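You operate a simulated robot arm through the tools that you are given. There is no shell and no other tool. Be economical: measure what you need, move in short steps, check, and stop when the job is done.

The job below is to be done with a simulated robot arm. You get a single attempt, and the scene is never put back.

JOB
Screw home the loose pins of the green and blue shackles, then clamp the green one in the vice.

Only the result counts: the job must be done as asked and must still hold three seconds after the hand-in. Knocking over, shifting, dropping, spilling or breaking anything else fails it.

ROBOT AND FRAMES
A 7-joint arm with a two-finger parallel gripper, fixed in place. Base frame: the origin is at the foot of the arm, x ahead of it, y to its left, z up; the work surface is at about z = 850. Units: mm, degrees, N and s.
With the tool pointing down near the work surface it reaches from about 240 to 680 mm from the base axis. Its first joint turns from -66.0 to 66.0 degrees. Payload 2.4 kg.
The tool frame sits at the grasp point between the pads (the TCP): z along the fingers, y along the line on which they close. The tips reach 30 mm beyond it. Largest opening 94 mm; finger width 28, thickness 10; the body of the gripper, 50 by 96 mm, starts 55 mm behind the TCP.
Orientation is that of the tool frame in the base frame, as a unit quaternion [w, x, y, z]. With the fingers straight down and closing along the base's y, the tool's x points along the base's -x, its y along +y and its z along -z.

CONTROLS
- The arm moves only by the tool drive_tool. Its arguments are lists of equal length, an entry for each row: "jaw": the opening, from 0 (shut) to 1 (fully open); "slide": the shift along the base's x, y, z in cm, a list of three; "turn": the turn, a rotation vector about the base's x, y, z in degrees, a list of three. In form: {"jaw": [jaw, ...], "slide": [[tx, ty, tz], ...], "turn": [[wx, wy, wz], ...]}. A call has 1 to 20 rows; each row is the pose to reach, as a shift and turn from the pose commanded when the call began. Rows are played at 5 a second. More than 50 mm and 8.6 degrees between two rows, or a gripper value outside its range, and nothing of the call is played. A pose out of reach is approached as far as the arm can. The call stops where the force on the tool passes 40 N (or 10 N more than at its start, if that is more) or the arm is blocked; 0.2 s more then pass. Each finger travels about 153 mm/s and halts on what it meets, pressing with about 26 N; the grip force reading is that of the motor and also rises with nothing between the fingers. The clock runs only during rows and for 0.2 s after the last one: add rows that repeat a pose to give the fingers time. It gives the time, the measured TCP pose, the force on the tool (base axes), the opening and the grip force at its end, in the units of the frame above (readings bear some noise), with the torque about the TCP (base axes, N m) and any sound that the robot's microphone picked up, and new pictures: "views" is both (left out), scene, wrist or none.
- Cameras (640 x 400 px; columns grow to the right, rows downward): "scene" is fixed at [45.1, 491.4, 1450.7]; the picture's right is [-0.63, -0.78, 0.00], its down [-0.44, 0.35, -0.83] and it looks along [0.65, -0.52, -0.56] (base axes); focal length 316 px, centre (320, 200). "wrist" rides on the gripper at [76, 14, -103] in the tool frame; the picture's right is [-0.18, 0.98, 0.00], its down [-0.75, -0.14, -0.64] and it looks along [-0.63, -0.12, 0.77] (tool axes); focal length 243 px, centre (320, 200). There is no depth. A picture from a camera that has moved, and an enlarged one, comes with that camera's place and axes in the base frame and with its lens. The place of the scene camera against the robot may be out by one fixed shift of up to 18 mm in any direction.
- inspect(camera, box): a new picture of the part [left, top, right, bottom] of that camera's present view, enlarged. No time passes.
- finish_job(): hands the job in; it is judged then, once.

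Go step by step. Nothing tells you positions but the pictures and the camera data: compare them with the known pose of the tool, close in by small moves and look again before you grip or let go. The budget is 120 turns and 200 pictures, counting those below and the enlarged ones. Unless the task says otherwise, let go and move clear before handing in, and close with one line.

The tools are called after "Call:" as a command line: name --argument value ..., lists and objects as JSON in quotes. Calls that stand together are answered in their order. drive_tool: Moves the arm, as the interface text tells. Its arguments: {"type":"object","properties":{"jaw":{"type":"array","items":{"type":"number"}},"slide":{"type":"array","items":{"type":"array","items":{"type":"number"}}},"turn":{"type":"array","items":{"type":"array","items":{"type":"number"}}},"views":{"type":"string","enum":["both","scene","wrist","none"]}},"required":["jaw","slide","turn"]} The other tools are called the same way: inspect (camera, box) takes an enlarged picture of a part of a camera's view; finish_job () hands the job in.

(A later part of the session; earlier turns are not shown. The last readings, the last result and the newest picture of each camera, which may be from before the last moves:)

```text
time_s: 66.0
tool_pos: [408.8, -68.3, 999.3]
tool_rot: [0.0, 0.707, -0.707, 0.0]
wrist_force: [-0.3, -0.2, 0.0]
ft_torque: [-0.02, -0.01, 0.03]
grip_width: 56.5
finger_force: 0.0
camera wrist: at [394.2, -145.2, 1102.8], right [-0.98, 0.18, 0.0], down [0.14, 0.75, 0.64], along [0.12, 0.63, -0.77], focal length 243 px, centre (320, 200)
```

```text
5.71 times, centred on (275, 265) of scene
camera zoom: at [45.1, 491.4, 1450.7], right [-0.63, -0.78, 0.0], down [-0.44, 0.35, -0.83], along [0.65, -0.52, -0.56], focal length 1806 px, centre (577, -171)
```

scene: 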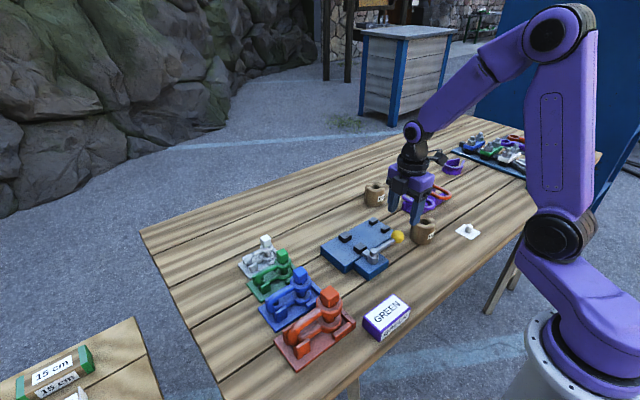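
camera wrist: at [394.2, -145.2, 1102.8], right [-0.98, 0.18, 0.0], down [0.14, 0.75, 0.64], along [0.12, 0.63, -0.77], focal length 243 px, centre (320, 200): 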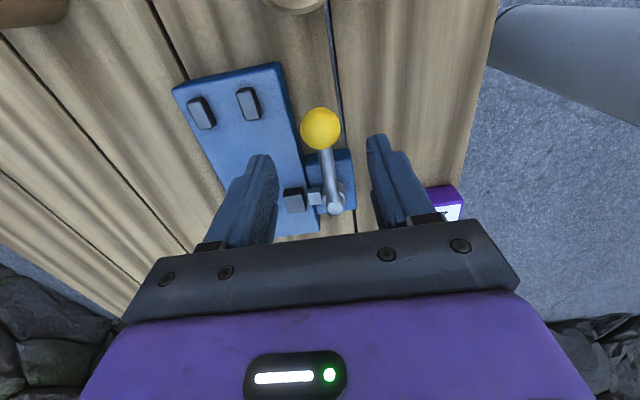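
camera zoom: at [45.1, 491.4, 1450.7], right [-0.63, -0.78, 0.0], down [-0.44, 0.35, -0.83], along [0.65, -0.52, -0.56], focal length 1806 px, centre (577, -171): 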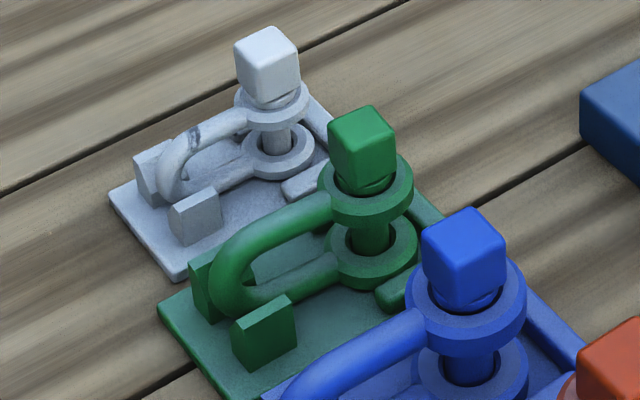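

Lever is back at open. Now I'll go to the green shackle with the jaws closing along x, to grip its upper leg.

Call:
drive_tool --jaw '[0.6, 0.6, 0.6, 0.6, 0.6, 0.6, 0.6, 0.6, 0.6]' --slide '[[1.3, 3.5, 2], [2.6, 7, 3], [3.9, 10.5, 3], [5.2, 14, 3], [6.5, 17.5, 3], [7.8, 21, 3], [9.1, 24.5, 3], [10.4, 28, 2], [11.7, 31.5, 0]]' --turn '[[0, 0, 0], [0, 0, 0], [0, 0, 0], [0, 0, 0], [0, 0, 0], [0, 0, 0], [0, 0, 0], [0, 0, 0], [0, 0, 0]]'

Call:
inspect --camera "wrist" --box '[220, 60, 420, 220]'

Call:
inspect --camera "scene" --box '[235, 230, 315, 300]'

```text
time_s: 68.0
tool_pos: [525.1, 250.6, 1002.8]
tool_rot: [0.0, -0.706, 0.708, 0.0]
wrist_force: [0.2, 0.9, 0.5]
ft_torque: [-0.01, -0.01, 0.02]
grip_width: 56.3
finger_force: 0.2
camera wrist: at [510.7, 173.6, 1106.3], right [-0.98, 0.19, 0.0], down [0.14, 0.75, 0.64], along [0.12, 0.63, -0.77], focal length 243 px, centre (320, 200)
```

scene: 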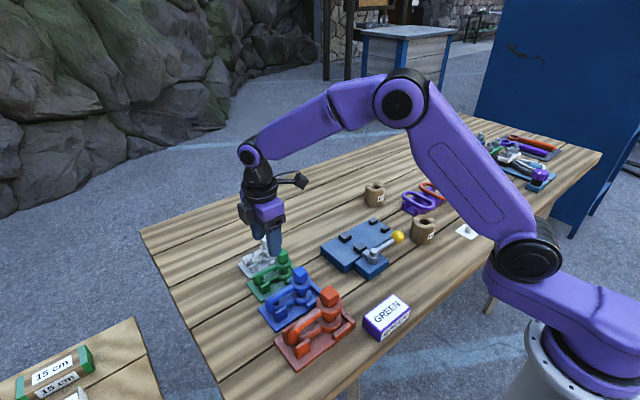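
wrist: 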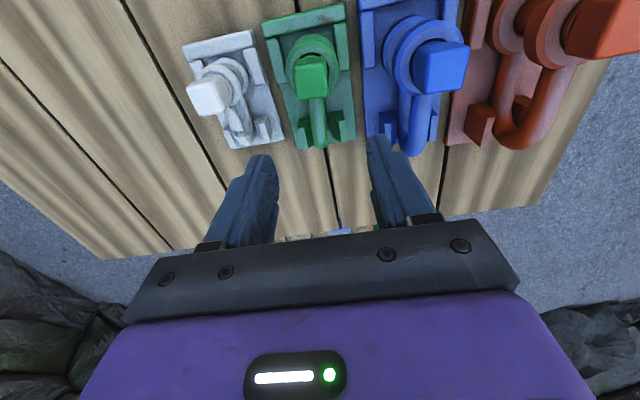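

```text
2.50 times, centred on (320, 140) of wrist
camera zoom: at [510.7, 173.6, 1106.3], right [-0.98, 0.19, 0.0], down [0.14, 0.75, 0.64], along [0.12, 0.63, -0.77], focal length 606 px, centre (320, 350)
```

zoom: 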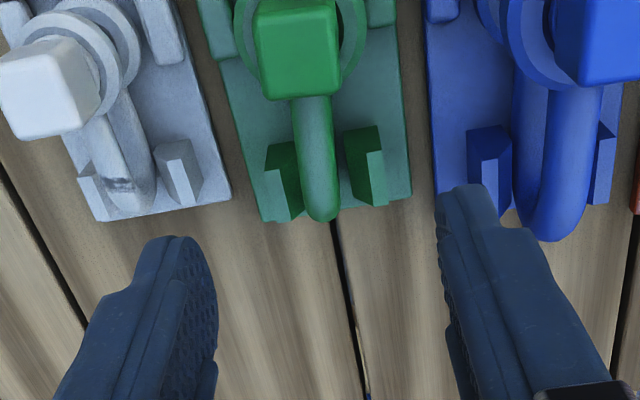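

```text
5.71 times, centred on (275, 265) of scene
camera zoom: at [45.2, 491.4, 1450.6], right [-0.63, -0.78, 0.0], down [-0.44, 0.35, -0.83], along [0.65, -0.52, -0.56], focal length 1806 px, centre (577, -171)
```

zoom: 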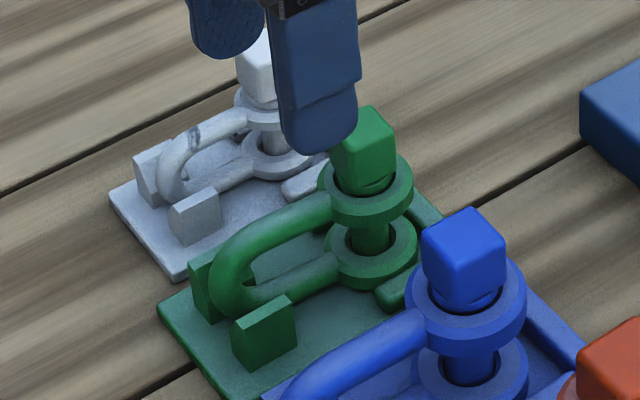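

Upper leg is ~14 mm thick at about (528,250), z≈889–903, turned ~−4.5°. Descending with tips at ~889 to stay above the posts, then closing.

Call:
drive_tool --jaw '[0.5, 0.5, 0.5, 0.5]' --slide '[[0.3, 0, -2], [0.3, 0, -4], [0.3, 0, -6], [0.3, 0, -7.5]]' --turn '[[0, 0, -4.5], [0, 0, -4.5], [0, 0, -4.5], [0, 0, -4.5]]' --views "none"

Call:
inspect --camera "wrist" --box '[220, 60, 420, 220]'

Call:
inspect --camera "scene" --box '[235, 230, 315, 300]'

```text
time_s: 69.0
tool_pos: [527.8, 247.7, 924.0]
tool_rot: [0.001, -0.679, 0.734, 0.0]
wrist_force: [0.1, -0.9, -0.7]
ft_torque: [-0.03, -0.01, -0.01]
grip_width: 47.3
finger_force: 0.0
```

```text
2.50 times, centred on (320, 140) of wrist
camera zoom: at [508.5, 173.5, 1028.1], right [-0.97, 0.26, 0.0], down [0.2, 0.74, 0.64], along [0.17, 0.62, -0.77], focal length 606 px, centre (320, 350)
```

zoom: 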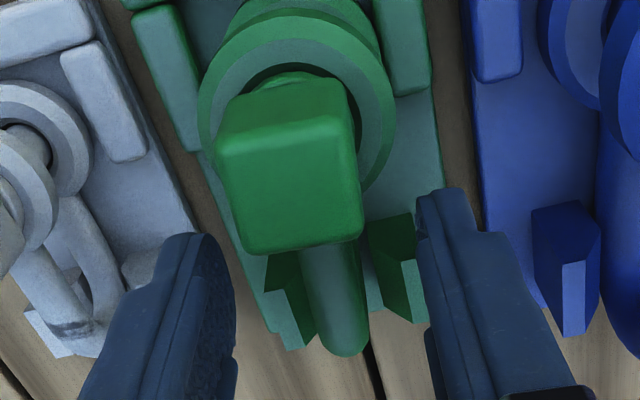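

```text
5.71 times, centred on (275, 265) of scene
camera zoom: at [45.1, 491.4, 1450.7], right [-0.63, -0.78, 0.0], down [-0.44, 0.35, -0.83], along [0.65, -0.52, -0.56], focal length 1806 px, centre (577, -171)
```

zoom: 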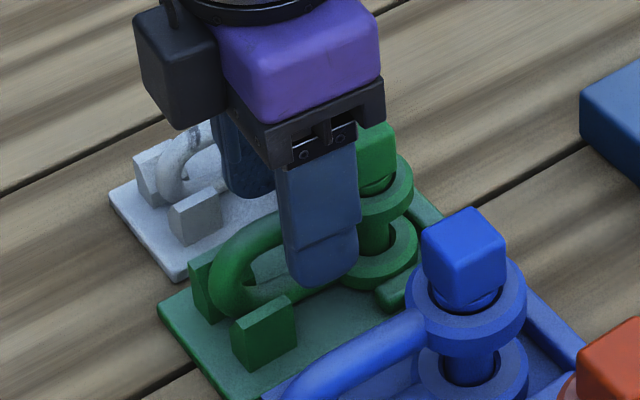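

Call:
drive_tool --jaw '[0.5, 0.25, 0.1, 0, 0]' --slide '[[0, 0.1, -0.6], [0, 0.1, -0.6], [0, 0.1, -0.6], [0, 0.1, -0.6], [0, 0.1, -0.6]]' --turn '[[0, 0, 0], [0, 0, 0], [0, 0, 0], [0, 0, 0], [0, 0, 0]]' --views "none"

Call:
inspect --camera "wrist" --box '[220, 60, 420, 220]'

Call:
inspect --camera "scene" --box '[235, 230, 315, 300]'

```text
time_s: 70.2
tool_pos: [527.7, 251.2, 918.1]
tool_rot: [-0.002, -0.679, 0.734, 0.001]
wrist_force: [-13.2, 0.3, 1.3]
ft_torque: [0.08, 0.5, 0.32]
grip_width: 12.3
finger_force: 25.9
```

```text
2.50 times, centred on (320, 140) of wrist
camera zoom: at [508.2, 175.4, 1022.3], right [-0.97, 0.26, 0.0], down [0.2, 0.74, 0.64], along [0.16, 0.62, -0.77], focal length 606 px, centre (320, 350)
```

zoom: 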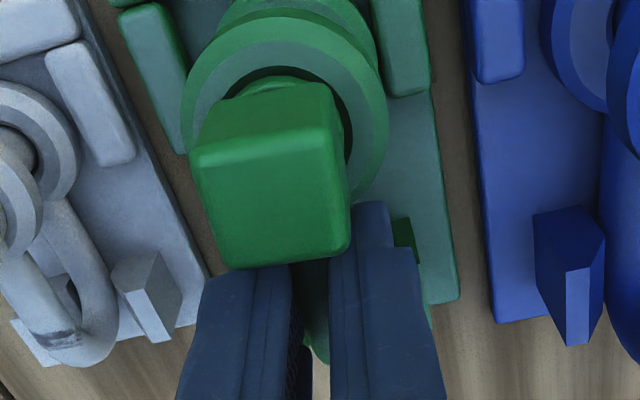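

```text
5.71 times, centred on (275, 265) of scene
camera zoom: at [44.8, 491.4, 1450.7], right [-0.63, -0.78, 0.0], down [-0.44, 0.35, -0.83], along [0.65, -0.52, -0.56], focal length 1806 px, centre (577, -171)
```

zoom: 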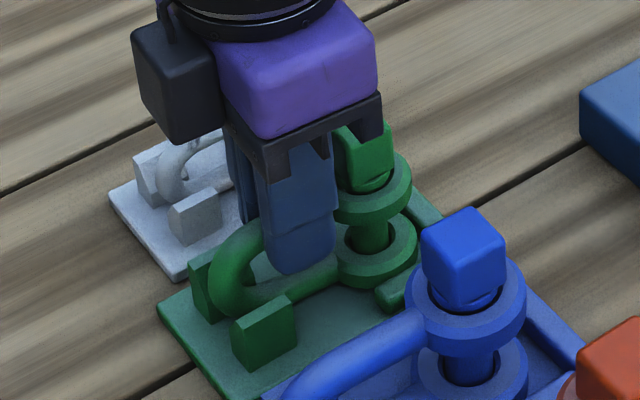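

Gripped at 12.3 mm with some sideways force; relax 2 mm in −x, then lift a little.

Call:
drive_tool --jaw '[0, 0, 0, 0]' --slide '[[-0.1, 0, 0], [-0.2, 0, 0], [-0.2, 0, 0.3], [-0.2, 0, 0.6]]' --turn '[[0, 0, 0], [0, 0, 0], [0, 0, 0], [0, 0, 0]]' --views "none"

Call:
inspect --camera "scene" --box '[235, 230, 315, 300]'

```text
time_s: 71.2
tool_pos: [528.8, 249.7, 923.9]
tool_rot: [0.0, -0.677, 0.736, -0.001]
wrist_force: [-4.9, -1.3, -4.2]
ft_torque: [-0.04, 0.24, 0.09]
grip_width: 12.1
finger_force: 25.9
```

```text
5.71 times, centred on (275, 265) of scene
camera zoom: at [45.1, 491.4, 1450.6], right [-0.63, -0.78, 0.0], down [-0.44, 0.35, -0.83], along [0.65, -0.52, -0.56], focal length 1806 px, centre (577, -171)
```

zoom: 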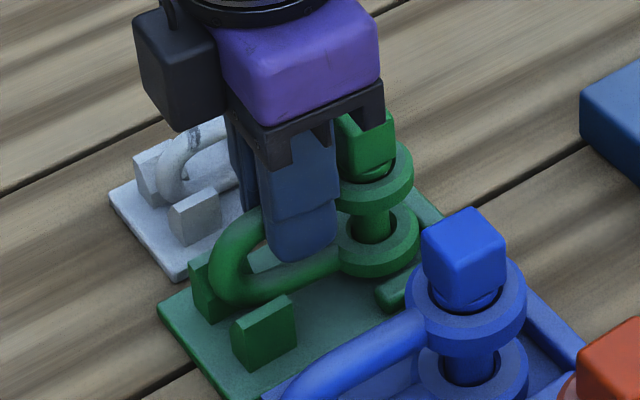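

It lifts (≈4 N). Raise 8 cm.

Call:
drive_tool --jaw '[0, 0, 0, 0, 0, 0]' --slide '[[0, 0, 1.5], [0, 0, 3], [0, 0, 4.5], [0, 0, 6], [0, 0, 8], [0, 0, 8]]' --turn '[[0, 0, 0], [0, 0, 0], [0, 0, 0], [0, 0, 0], [0, 0, 0], [0, 0, 0]]'

Call:
inspect --camera "scene" --box '[225, 190, 325, 290]'

Call:
inspect --camera "wrist" --box '[220, 60, 420, 220]'

```text
time_s: 72.6
tool_pos: [527.3, 249.0, 1004.5]
tool_rot: [0.0, -0.679, 0.734, 0.0]
wrist_force: [0.7, 0.0, -3.1]
ft_torque: [0.06, 0.01, 0.01]
grip_width: 11.9
finger_force: 25.8
camera wrist: at [507.0, 174.0, 1109.2], right [-0.97, 0.26, 0.0], down [0.2, 0.74, 0.64], along [0.17, 0.62, -0.77], focal length 243 px, centre (320, 200)
```

scene: 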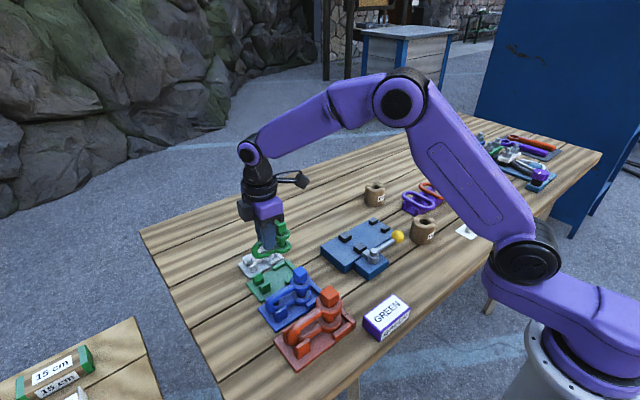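
wrist: 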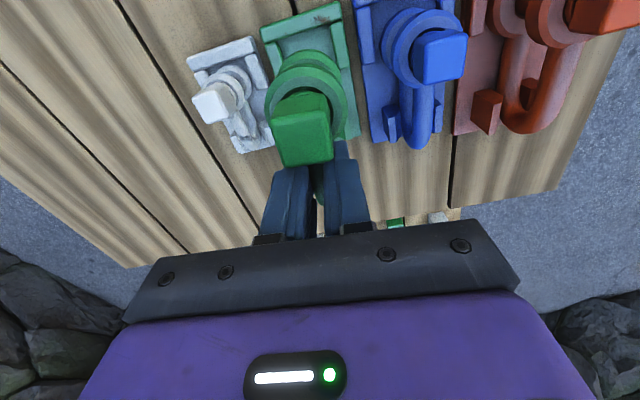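

```text
4.00 times, centred on (275, 240) of scene
camera zoom: at [45.2, 491.4, 1450.6], right [-0.63, -0.78, 0.0], down [-0.44, 0.35, -0.83], along [0.65, -0.52, -0.56], focal length 1264 px, centre (500, 40)
```

zoom: 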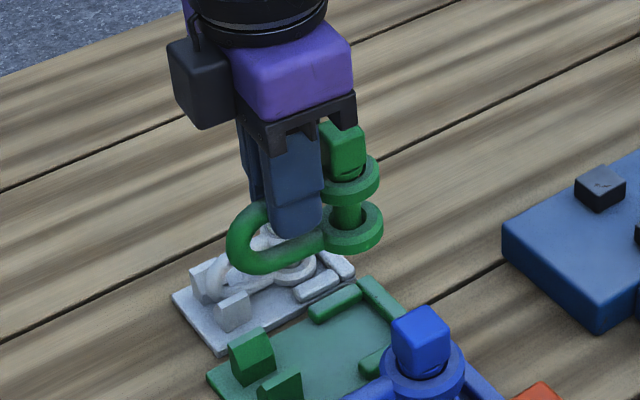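

```text
2.50 times, centred on (320, 140) of wrist
camera zoom: at [507.0, 174.0, 1109.2], right [-0.97, 0.26, 0.0], down [0.2, 0.74, 0.64], along [0.17, 0.62, -0.77], focal length 606 px, centre (320, 350)
```

zoom: 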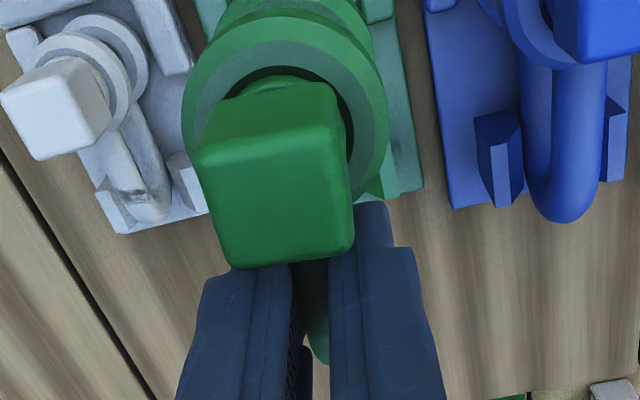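

The shackle hangs upright and secure. Moving it over the vice: leg between the jaws, eyes on the −y side.

Call:
drive_tool --jaw '[0, 0, 0, 0, 0, 0, 0, 0, 0]' --slide '[[0, -2.5, 0.5], [-0.5, -5.5, 0.5], [-1, -8.5, 0.5], [-1.5, -11.5, 0.5], [-2, -14.5, 0.5], [-3, -17.5, 0.5], [-4, -20.5, 0.5], [-4, -22.7, 0.5], [-4, -22.7, 0.5]]' --turn '[[0, 0, 0], [0, 0, 1], [0, 0, 2], [0, 0, 3], [0, 0, 4], [0, 0, 4.6], [0, 0, 4.6], [0, 0, 4.6], [0, 0, 4.6]]'

Call:
inspect --camera "scene" --box '[320, 190, 420, 280]'

Call:
inspect --camera "wrist" --box '[220, 60, 420, 220]'

```text
time_s: 74.6
tool_pos: [486.1, 23.2, 1010.2]
tool_rot: [0.0, 0.708, -0.706, 0.0]
wrist_force: [-0.2, 0.0, -3.2]
ft_torque: [0.08, 0.01, 0.01]
grip_width: 11.8
finger_force: 26.0
camera wrist: at [471.7, -54.1, 1114.7], right [-0.98, 0.18, 0.0], down [0.14, 0.75, 0.64], along [0.12, 0.63, -0.77], focal length 243 px, centre (320, 200)
```

scene: 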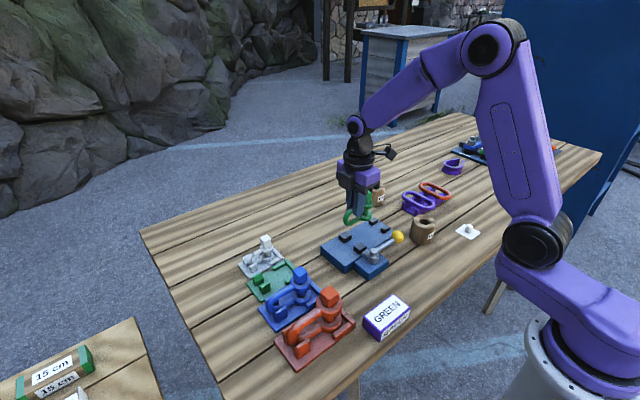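
wrist: 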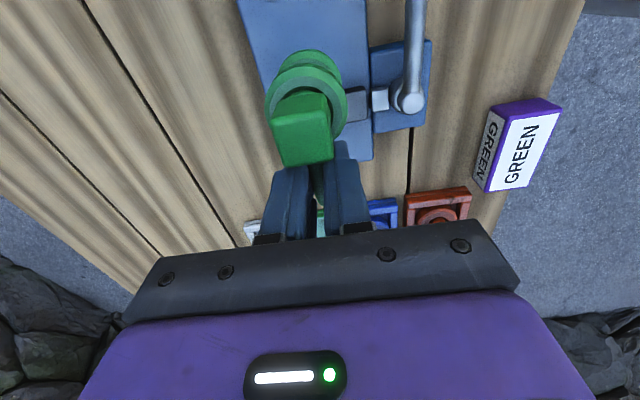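

```text
4.44 times, centred on (370, 235) of scene
camera zoom: at [45.2, 491.4, 1450.7], right [-0.63, -0.78, 0.0], down [-0.44, 0.35, -0.83], along [0.65, -0.52, -0.56], focal length 1404 px, centre (98, 44)
```

zoom: 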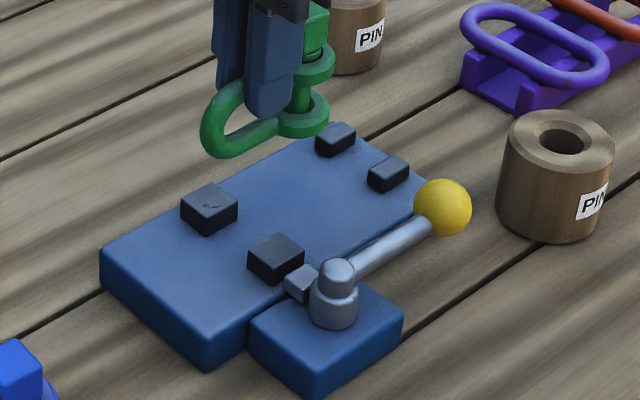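

```text
2.50 times, centred on (320, 140) of wrist
camera zoom: at [471.7, -54.1, 1114.7], right [-0.98, 0.18, 0.0], down [0.14, 0.75, 0.64], along [0.12, 0.63, -0.77], focal length 606 px, centre (320, 350)
```

zoom: 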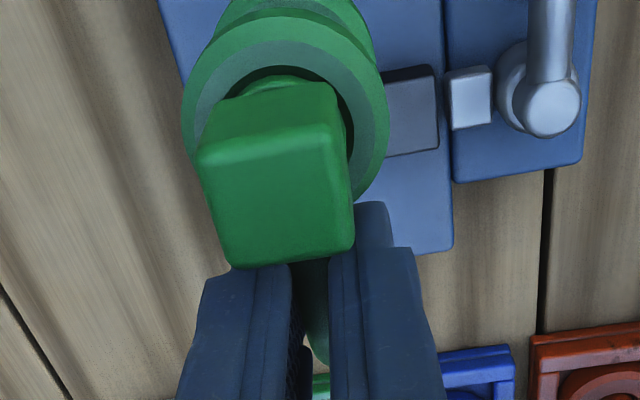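

Alignment looks right (pin ≈(487,−14)). Descend to just above the bed and check.

Call:
drive_tool --jaw '[0, 0, 0, 0, 0]' --slide '[[0, 0.1, -1.5], [0, 0.1, -3], [0, 0.1, -4.5], [0, 0.1, -5], [0, 0.1, -5]]' --turn '[[0, 0, 0], [0, 0, 0], [0, 0, 0], [0, 0, 0], [0, 0, 0]]' --views "none"

Call:
inspect --camera "scene" --box '[325, 200, 405, 270]'

Call:
inspect --camera "wrist" --box '[220, 60, 420, 220]'

```text
time_s: 75.8
tool_pos: [485.1, 23.0, 959.5]
tool_rot: [0.0, 0.708, -0.706, 0.001]
wrist_force: [-1.1, 0.3, -4.1]
ft_torque: [0.06, -0.01, 0.03]
grip_width: 12.0
finger_force: 25.7
```

```text
5.71 times, centred on (365, 235) of scene
camera zoom: at [45.2, 491.4, 1450.7], right [-0.63, -0.78, 0.0], down [-0.44, 0.35, -0.83], along [0.65, -0.52, -0.56], focal length 1806 px, centre (63, 0)
```

zoom: 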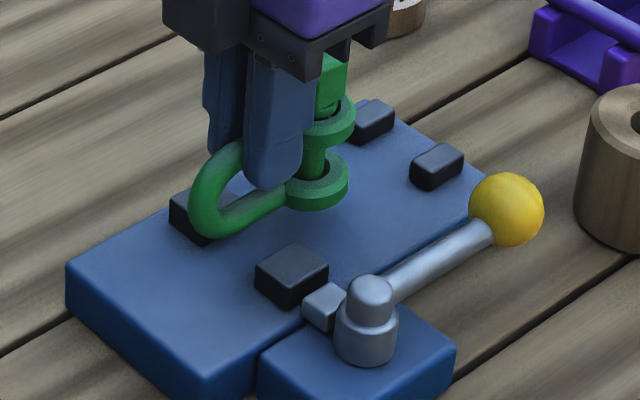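

```text
2.50 times, centred on (320, 140) of wrist
camera zoom: at [471.9, -53.2, 1062.8], right [-0.98, 0.18, 0.0], down [0.14, 0.75, 0.64], along [0.12, 0.63, -0.77], focal length 606 px, centre (320, 350)
```

zoom: 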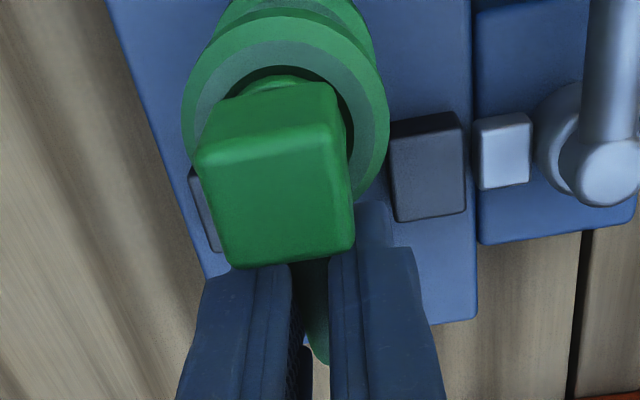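

Call:
drive_tool --jaw '[0, 0, 0, 0, 0]' --slide '[[0, 0, -0.3], [0, 0, -0.6], [0, 0, -0.9], [0, 0, -1.2], [0, 0, -1.2]]' --turn '[[0, 0, 0], [0, 0, 0], [0, 0, 0], [0, 0, 0], [0, 0, 0]]' --views "none"

Call:
inspect --camera "scene" --box '[325, 200, 405, 270]'

```text
time_s: 77.0
tool_pos: [487.9, 22.6, 946.0]
tool_rot: [0.0, 0.707, -0.707, -0.001]
wrist_force: [0.1, -0.3, -2.9]
ft_torque: [0.03, -0.01, 0.0]
grip_width: 12.1
finger_force: 26.1
```

```text
5.71 times, centred on (365, 235) of scene
camera zoom: at [45.2, 491.4, 1450.7], right [-0.63, -0.78, 0.0], down [-0.44, 0.35, -0.83], along [0.65, -0.52, -0.56], focal length 1806 px, centre (63, 0)
```

zoom: 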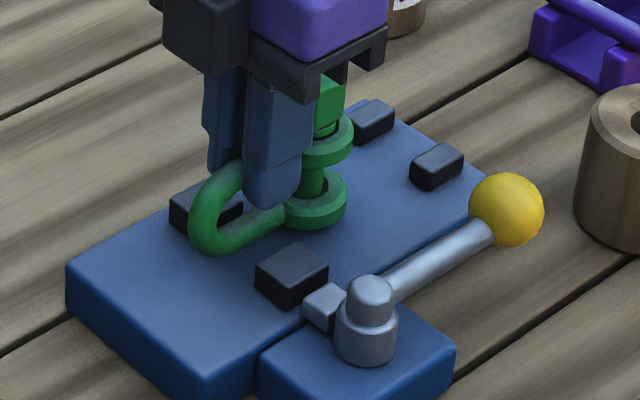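

Still hanging free (≈3 N). Continue down in 2 mm steps.

Call:
drive_tool --jaw '[0, 0, 0, 0]' --slide '[[0, 0, -0.2], [0, 0, -0.4], [0, 0, -0.6], [0, 0, -0.6]]' --turn '[[0, 0, 0], [0, 0, 0], [0, 0, 0], [0, 0, 0]]' --views "none"

Call:
inspect --camera "scene" --box '[325, 200, 405, 270]'

```text
time_s: 78.0
tool_pos: [487.1, 23.1, 939.5]
tool_rot: [0.0, 0.708, -0.706, 0.0]
wrist_force: [0.5, 0.7, -3.9]
ft_torque: [0.07, 0.02, -0.02]
grip_width: 12.1
finger_force: 25.8
```

```text
5.71 times, centred on (365, 235) of scene
camera zoom: at [45.2, 491.4, 1450.7], right [-0.63, -0.78, 0.0], down [-0.44, 0.35, -0.83], along [0.65, -0.52, -0.56], focal length 1806 px, centre (63, 0)
```

zoom: 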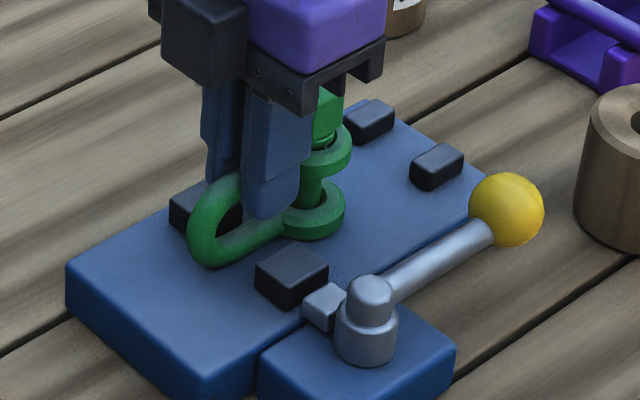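

Call:
drive_tool --jaw '[0, 0, 0]' --slide '[[0, 0, -0.2], [0, 0, -0.4], [0, 0, -0.4]]' --turn '[[0, 0, 0], [0, 0, 0], [0, 0, 0]]' --views "none"

```text
time_s: 78.8
tool_pos: [487.2, 23.5, 937.9]
tool_rot: [-0.001, 0.708, -0.706, 0.0]
wrist_force: [-4.8, -1.2, 20.6]
ft_torque: [0.01, 0.13, -0.02]
grip_width: 11.8
finger_force: 26.3
```

Contact with the bed (z≈938). Ease up slightly and look before letting go.

Call:
drive_tool --jaw '[0, 0]' --slide '[[0, 0, 0.15], [0, 0, 0.15]]' --turn '[[0, 0, 0], [0, 0, 0]]' --views "wrist"

Call:
inspect --camera "scene" --box '[335, 205, 395, 260]'

Call:
inspect --camera "wrist" --box '[240, 60, 400, 200]'

```text
time_s: 79.4
tool_pos: [485.6, 23.1, 937.8]
tool_rot: [0.001, 0.707, -0.707, -0.001]
wrist_force: [-0.5, 0.1, -2.5]
ft_torque: [0.03, -0.02, 0.04]
grip_width: 11.8
finger_force: 25.7
camera wrist: at [472.8, -53.6, 1041.7], right [-0.98, 0.18, 0.0], down [0.14, 0.75, 0.64], along [0.12, 0.63, -0.77], focal length 243 px, centre (320, 200)
```

wrist: 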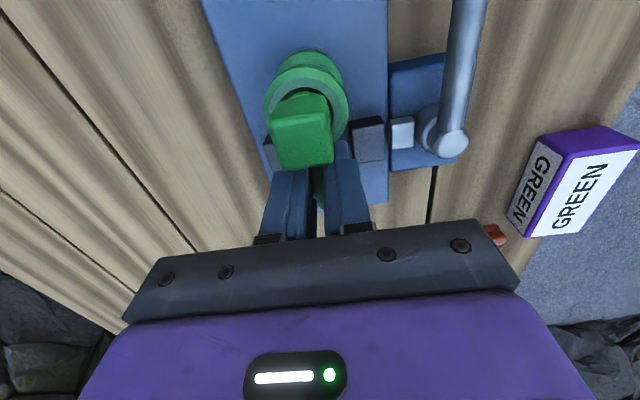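

```text
7.27 times, centred on (365, 232) of scene
camera zoom: at [45.2, 491.4, 1450.7], right [-0.63, -0.78, 0.0], down [-0.44, 0.35, -0.83], along [0.65, -0.52, -0.56], focal length 2298 px, centre (-7, -36)
```

zoom: 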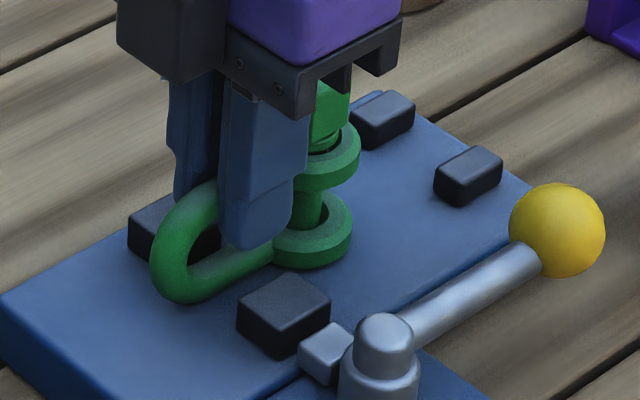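

```text
2.86 times, centred on (320, 130) of wrist
camera zoom: at [472.8, -53.6, 1041.7], right [-0.98, 0.18, 0.0], down [0.14, 0.75, 0.64], along [0.12, 0.63, -0.77], focal length 693 px, centre (320, 400)
```

zoom: 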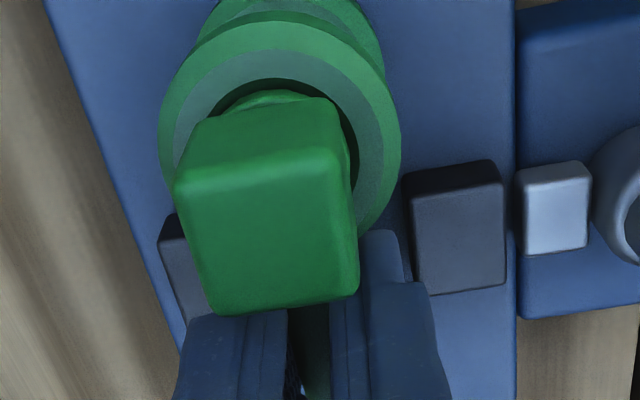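

The lower leg lies between the two jaws, resting nearly on the bed. Lower 1 mm, release gently and rise.

Call:
drive_tool --jaw '[0, 0, 0.16, 0.3, 0.35, 0.35]' --slide '[[0, 0, -0.1], [0, 0, -0.1], [0, 0, -0.1], [0, 0, -0.1], [0, 0, -0.1], [0, 0, -0.1]]' --turn '[[0, 0, 0], [0, 0, 0], [0, 0, 0], [0, 0, 0], [0, 0, 0], [0, 0, 0]]' --views "none"

Call:
inspect --camera "scene" --box '[335, 205, 395, 260]'

```text
time_s: 80.8
tool_pos: [487.2, 23.5, 937.5]
tool_rot: [0.0, 0.708, -0.706, 0.0]
wrist_force: [0.0, 0.9, -0.3]
ft_torque: [0.03, -0.01, 0.0]
grip_width: 33.2
finger_force: 0.0
```

```text
7.27 times, centred on (365, 232) of scene
camera zoom: at [45.1, 491.4, 1450.7], right [-0.63, -0.78, 0.0], down [-0.44, 0.35, -0.83], along [0.65, -0.52, -0.56], focal length 2298 px, centre (-7, -36)
```

zoom: 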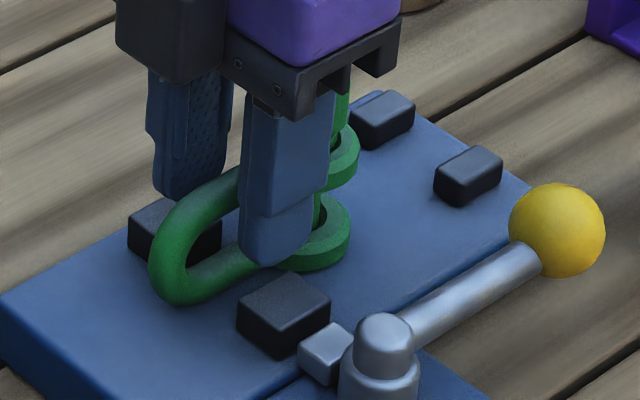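

It stands. Rise and move over to the lever knob.

Call:
drive_tool --jaw '[0.35, 0.35, 0.4, 0.6, 0.6, 0.6, 0.6, 0.6]' --slide '[[0, 0, 2], [0, 0, 5], [0, 0, 8], [-2.5, -3, 8], [-5, -6, 8], [-7.7, -9, 8], [-7.7, -9, 5], [-7.7, -9, 5]]' --turn '[[0, 0, 0], [0, 0, 0], [0, 0, 0], [0, 0, 0], [0, 0, 0], [0, 0, 0], [0, 0, 0], [0, 0, 0]]'

Call:
inspect --camera "scene" --box '[325, 200, 405, 270]'

Call:
inspect --camera "wrist" --box '[180, 60, 420, 240]'

```text
time_s: 82.6
tool_pos: [408.2, -66.6, 985.1]
tool_rot: [-0.001, 0.708, -0.706, 0.0]
wrist_force: [-0.4, 0.6, -0.1]
ft_torque: [0.0, 0.0, -0.01]
grip_width: 56.7
finger_force: 0.1
camera wrist: at [393.0, -143.2, 1088.8], right [-0.98, 0.18, 0.0], down [0.14, 0.75, 0.64], along [0.12, 0.63, -0.77], focal length 243 px, centre (320, 200)
```

scene: 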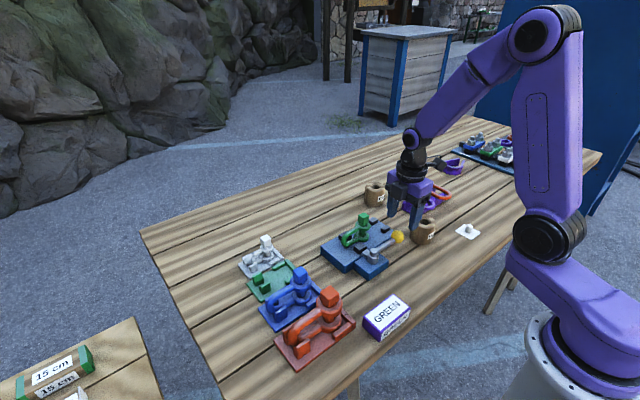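
wrist: 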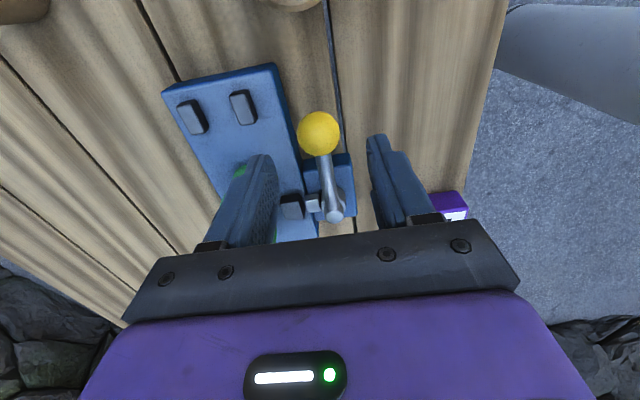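

```text
5.71 times, centred on (365, 235) of scene
camera zoom: at [45.1, 491.4, 1450.7], right [-0.63, -0.78, 0.0], down [-0.44, 0.35, -0.83], along [0.65, -0.52, -0.56], focal length 1806 px, centre (63, 0)
```

zoom: 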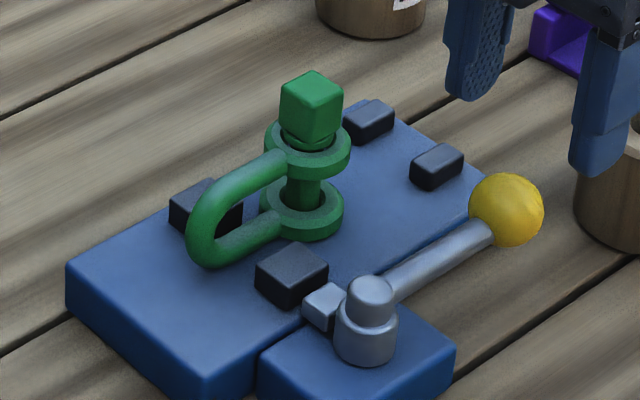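

```text
2.22 times, centred on (300, 150) of wrist
camera zoom: at [393.0, -143.2, 1088.8], right [-0.98, 0.18, 0.0], down [0.14, 0.75, 0.64], along [0.12, 0.63, -0.77], focal length 539 px, centre (364, 311)
```

zoom: 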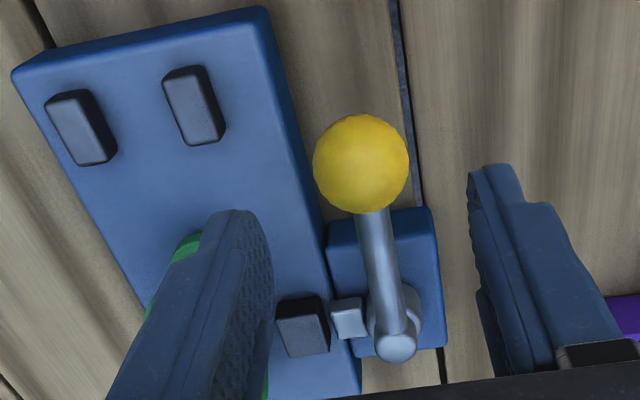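

The shackle stands nicely between the jaws. Grip the knob and start the clamping swing.

Call:
drive_tool --jaw '[0.6, 0.6, 0.6, 0.3, 0.2, 0.2]' --slide '[[0.1, 0.1, -3], [0.1, 0.1, -5], [0.1, 0.1, -6.6], [0.1, 0.1, -6.6], [0.1, 0.1, -6.6], [0.1, 0.1, -6.6]]' --turn '[[0, 0, 0], [0, 0, 0], [0, 0, 0], [0, 0, 0], [0, 0, 0], [0, 0, 0]]' --views "none"

Call:
drive_tool --jaw '[0.2, 0.2, 0.2, 0.2, 0.2, 0.2, 0.2]' --slide '[[-0.5, 0.02, 0], [-1.56, 0.14, 0], [-2.71, 0.42, 0], [-3.8, 0.84, 0], [-4.84, 1.41, 0], [-5.78, 2.11, 0], [-5.78, 2.11, 0]]' --turn '[[0, 0, -3], [0, 0, -10], [0, 0, -17.5], [0, 0, -25], [0, 0, -32.5], [0, 0, -40], [0, 0, -40]]' --views "none"

Call:
inspect --camera "scene" --box '[325, 200, 425, 285]'

```text
time_s: 84.0
tool_pos: [410.3, -66.8, 919.9]
tool_rot: [0.0, 0.708, -0.706, -0.001]
wrist_force: [-1.1, -0.9, 5.9]
ft_torque: [0.0, 0.01, 0.15]
grip_width: 33.5
finger_force: 45.0
```

```text
time_s: 85.6
tool_pos: [352.2, -43.8, 921.8]
tool_rot: [-0.001, -0.421, 0.907, 0.001]
wrist_force: [-5.1, -10.3, -27.9]
ft_torque: [-0.26, 0.08, -0.18]
grip_width: 33.3
finger_force: 44.7
```

```text
4.71 times, centred on (375, 242) of scene
camera zoom: at [45.3, 491.1, 1450.8], right [-0.63, -0.78, 0.0], down [-0.44, 0.35, -0.83], along [0.65, -0.52, -0.56], focal length 1487 px, centre (61, 0)
```

zoom: 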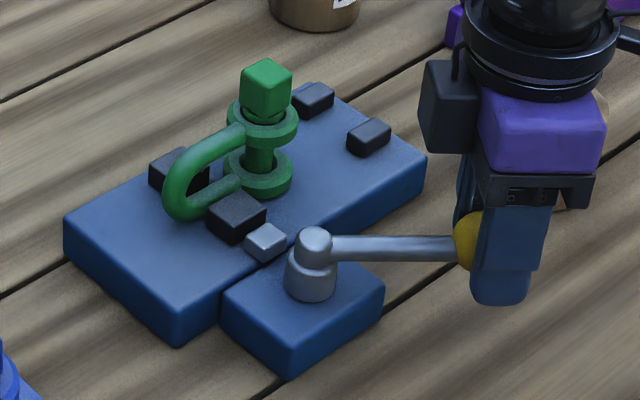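

Jaw is nearly at the leg. Vertical force −28 N, so I drop 2 mm and continue in smaller steps.

Call:
drive_tool --jaw '[0.2, 0.2, 0.2, 0.2, 0.2]' --slide '[[0, 0, -0.2], [-0.43, 0.4, -0.2], [-0.85, 0.81, -0.2], [-1.37, 1.42, -0.2], [-1.37, 1.42, -0.2]]' --turn '[[0, 0, 0], [0, 0, -3.8], [0, 0, -7.5], [0, 0, -12.5], [0, 0, -12.5]]' --views "none"

Call:
inspect --camera "scene" --box '[325, 200, 425, 285]'

```text
time_s: 86.8
tool_pos: [337.7, -29.6, 919.6]
tool_rot: [0.001, -0.321, 0.947, 0.0]
wrist_force: [-5.8, -8.6, 24.6]
ft_torque: [0.03, -0.04, -0.27]
grip_width: 33.3
finger_force: 44.8
```

```text
4.71 times, centred on (375, 242) of scene
camera zoom: at [44.7, 491.2, 1450.7], right [-0.63, -0.78, 0.0], down [-0.44, 0.35, -0.83], along [0.65, -0.52, -0.56], focal length 1487 px, centre (61, 0)
```

zoom: 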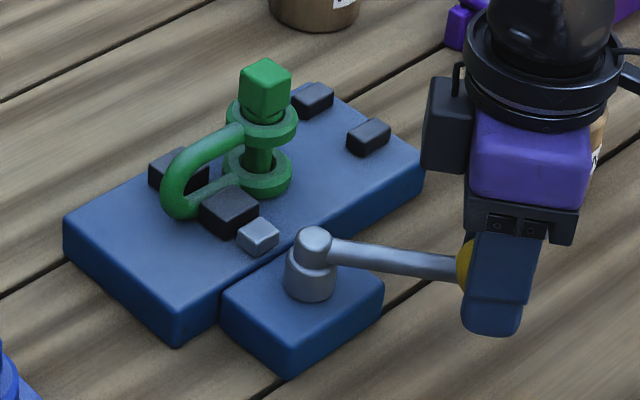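

Call:
drive_tool --jaw '[0.2, 0.2, 0.2, 0.2]' --slide '[[0, 0, 0.1], [-0.22, 0.31, 0.1], [-0.45, 0.64, 0.1], [-0.45, 0.64, 0.1]]' --turn '[[0, 0, 0], [0, 0, -2.5], [0, 0, -5], [0, 0, -5]]' --views "none"

Call:
inspect --camera "scene" --box '[335, 205, 395, 260]'

```text
time_s: 87.8
tool_pos: [334.6, -23.0, 919.9]
tool_rot: [-0.002, -0.282, 0.96, -0.001]
wrist_force: [-6.8, 0.8, -22.3]
ft_torque: [0.18, -0.22, 0.34]
grip_width: 33.3
finger_force: 44.3
```

```text
7.27 times, centred on (365, 232) of scene
camera zoom: at [45.2, 491.4, 1450.7], right [-0.63, -0.78, 0.0], down [-0.44, 0.35, -0.83], along [0.65, -0.52, -0.56], focal length 2298 px, centre (-7, -36)
```

zoom: 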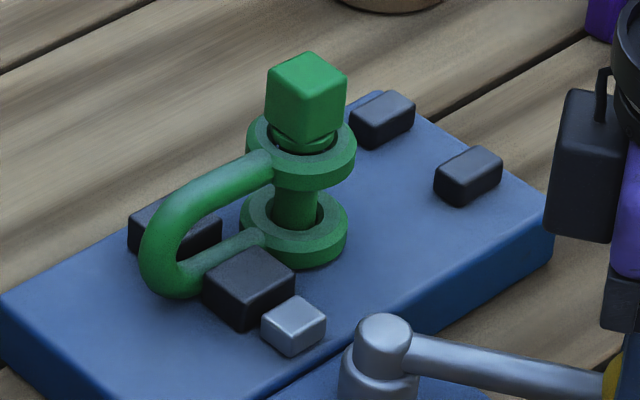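

Call:
drive_tool --jaw '[0.2, 0.2, 0.2]' --slide '[[-0.2, 0.34, 0], [-0.39, 0.68, 0], [-0.39, 0.68, 0]]' --turn '[[0, 0, -2.5], [0, 0, -5], [0, 0, -5]]' --views "none"

Call:
inspect --camera "scene" --box '[335, 205, 395, 260]'

```text
time_s: 88.6
tool_pos: [330.3, -16.9, 919.4]
tool_rot: [-0.002, -0.237, 0.971, -0.002]
wrist_force: [-6.1, -1.8, -19.9]
ft_torque: [-0.38, 0.84, 0.02]
grip_width: 33.3
finger_force: 45.3
```

```text
7.27 times, centred on (365, 232) of scene
camera zoom: at [45.2, 491.3, 1450.7], right [-0.63, -0.78, 0.0], down [-0.44, 0.35, -0.83], along [0.65, -0.52, -0.56], focal length 2298 px, centre (-7, -36)
```

zoom: 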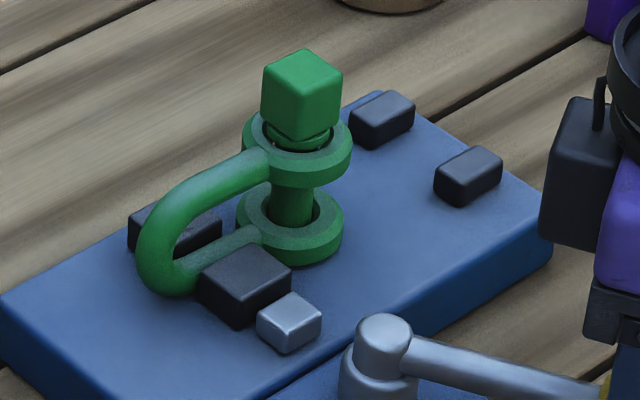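

Call:
drive_tool --jaw '[0.2, 0.2, 0.2]' --slide '[[-0.18, 0.36, 0], [-0.33, 0.72, 0], [-0.33, 0.72, 0]]' --turn '[[0, 0, -2.5], [0, 0, -5], [0, 0, -5]]' --views "none"

Call:
inspect --camera "scene" --box '[335, 205, 395, 260]'

```text
time_s: 89.4
tool_pos: [328.3, -10.4, 920.1]
tool_rot: [-0.002, -0.195, 0.981, 0.0]
wrist_force: [-12.3, -5.0, -9.4]
ft_torque: [-0.12, 0.3, 0.2]
grip_width: 33.6
finger_force: 44.9
```

```text
7.27 times, centred on (365, 232) of scene
camera zoom: at [44.9, 491.3, 1450.7], right [-0.63, -0.78, 0.0], down [-0.44, 0.35, -0.83], along [0.65, -0.52, -0.56], focal length 2298 px, centre (-7, -36)
```

zoom: 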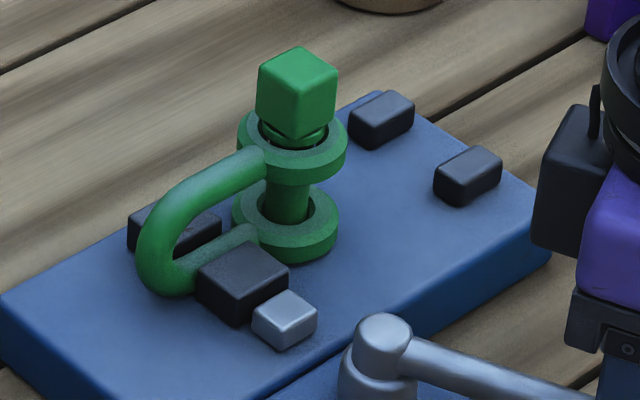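

Call:
drive_tool --jaw '[0.2, 0.2, 0.2]' --slide '[[-0.14, 0.36, 0], [-0.27, 0.73, 0], [-0.27, 0.73, 0]]' --turn '[[0, 0, -2.5], [0, 0, -5], [0, 0, -5]]' --views "none"

Call:
inspect --camera "scene" --box '[335, 205, 395, 260]'

```text
time_s: 90.2
tool_pos: [324.5, -3.0, 919.1]
tool_rot: [-0.002, -0.152, 0.988, 0.0]
wrist_force: [-14.4, -10.5, -4.1]
ft_torque: [-0.01, -0.11, -0.2]
grip_width: 33.3
finger_force: 44.8
```

```text
7.27 times, centred on (365, 232) of scene
camera zoom: at [44.8, 491.2, 1450.8], right [-0.63, -0.78, 0.0], down [-0.44, 0.35, -0.83], along [0.65, -0.52, -0.56], focal length 2298 px, centre (-7, -36)
```

zoom: 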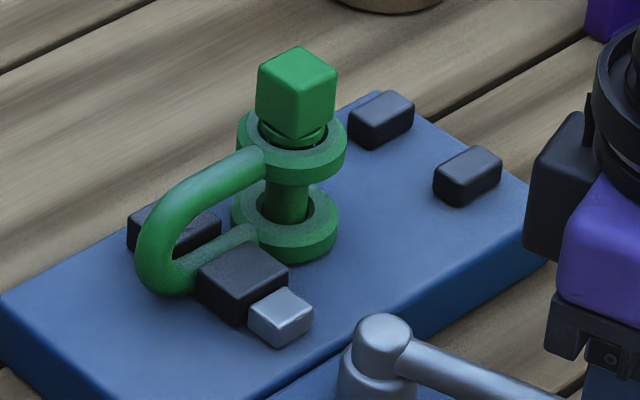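

The leg is now pinched against the fixed jaw (jaw stopped, the plunger is compressing). Keep going toward the lever's end position.

Call:
drive_tool --jaw '[0.2, 0.2, 0.2, 0.2]' --slide '[[-0.22, 0.38, 0], [-0.31, 0.76, 0], [-0.38, 1.15, 0], [-0.38, 1.15, 0]]' --turn '[[0, 0, -2.5], [0, 0, -5], [0, 0, -7.5], [0, 0, -7.5]]' --views "none"

Call:
inspect --camera "scene" --box '[335, 205, 395, 260]'

```text
time_s: 91.2
tool_pos: [321.5, 8.2, 920.1]
tool_rot: [0.0, -0.088, 0.996, 0.0]
wrist_force: [-10.1, -0.8, -8.9]
ft_torque: [0.01, 0.11, 0.3]
grip_width: 33.6
finger_force: 44.8
```

```text
7.27 times, centred on (365, 232) of scene
camera zoom: at [44.9, 491.4, 1450.7], right [-0.63, -0.78, 0.0], down [-0.44, 0.35, -0.83], along [0.65, -0.52, -0.56], focal length 2298 px, centre (-7, -36)
```

zoom: 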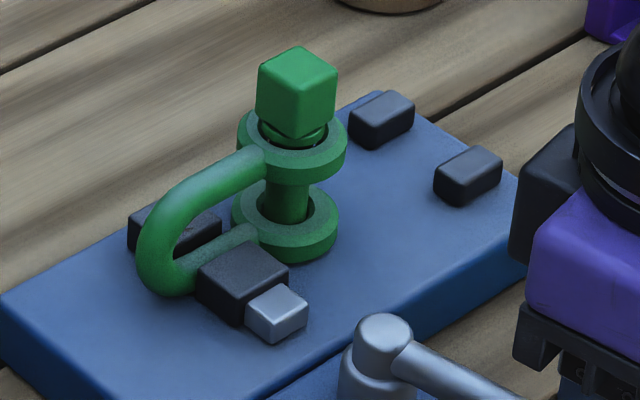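

Call:
drive_tool --jaw '[0.2, 0.2, 0.2, 0.2, 0.2]' --slide '[[-0.11, 0.39, 0], [-0.16, 0.78, 0], [-0.19, 1.17, 0], [-0.2, 1.56, 0], [-0.2, 1.56, 0]]' --turn '[[0, 0, -2.5], [0, 0, -5], [0, 0, -7.5], [0, 0, -10], [0, 0, -10]]'

Call:
inspect --camera "scene" --box '[335, 205, 435, 290]'

```text
time_s: 92.4
tool_pos: [319.8, 24.5, 921.1]
tool_rot: [0.001, 0.0, 1.0, 0.0]
wrist_force: [3.8, -2.8, -32.5]
ft_torque: [-0.02, -0.13, -0.05]
grip_width: 33.6
finger_force: 45.0
camera wrist: at [243.6, 38.0, 1024.4], right [0.18, 0.98, 0.0], down [0.75, -0.14, 0.64], along [0.63, -0.12, -0.77], focal length 243 px, centre (320, 200)
```

scene: 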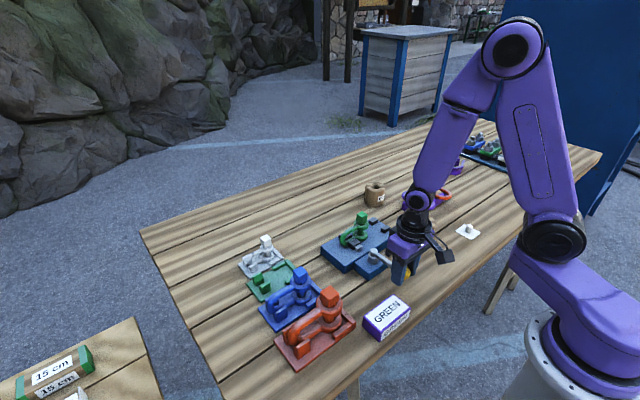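
wrist: 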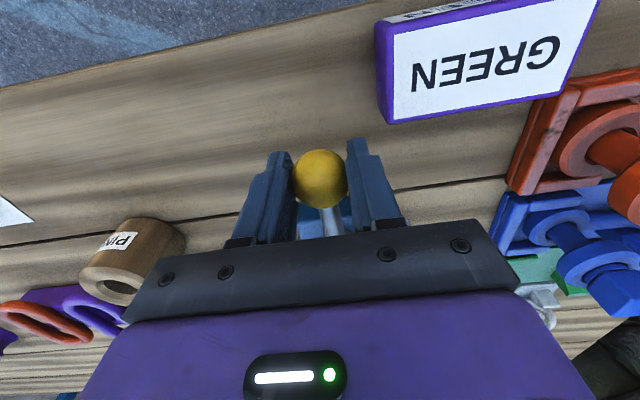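

```text
4.71 times, centred on (385, 248) of scene
camera zoom: at [45.6, 491.4, 1450.7], right [-0.63, -0.78, 0.0], down [-0.44, 0.35, -0.83], along [0.65, -0.52, -0.56], focal length 1487 px, centre (14, -24)
```

zoom: 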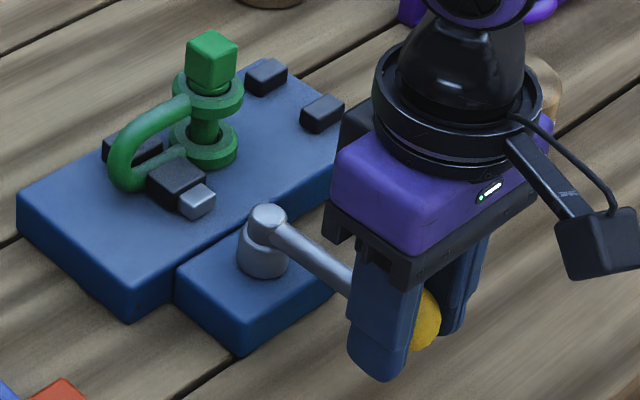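

At 90° now and the leg stays pinched. I'll probe a few degrees further for an end stop, easing the vertical load.

Call:
drive_tool --jaw '[0.2, 0.2, 0.2, 0.2]' --slide '[[0, 0, -0.2], [0, 0.4, -0.2], [0.05, 0.8, -0.2], [0.05, 0.8, -0.2]]' --turn '[[0, 0, 0], [0, 0, -2.5], [0, 0, -5], [0, 0, -5]]' --views "none"

Call:
inspect --camera "scene" --box '[335, 205, 435, 290]'

```text
time_s: 93.4
tool_pos: [320.3, 35.0, 918.9]
tool_rot: [0.0, 0.043, 0.999, 0.001]
wrist_force: [2.2, -0.1, 32.6]
ft_torque: [-0.02, -0.16, 0.03]
grip_width: 33.4
finger_force: 45.3
```

```text
4.71 times, centred on (385, 248) of scene
camera zoom: at [44.8, 491.4, 1450.7], right [-0.63, -0.78, 0.0], down [-0.44, 0.35, -0.83], along [0.65, -0.52, -0.56], focal length 1487 px, centre (14, -24)
```

zoom: 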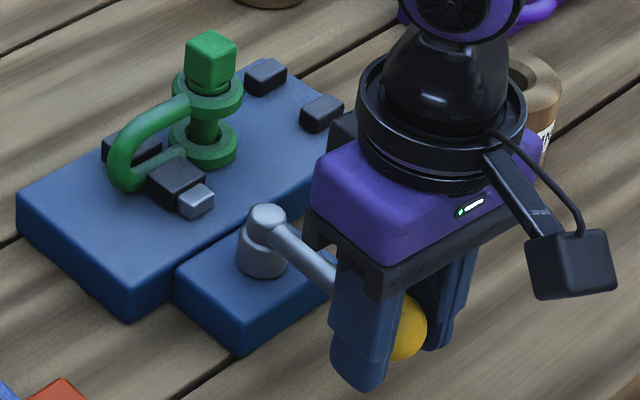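

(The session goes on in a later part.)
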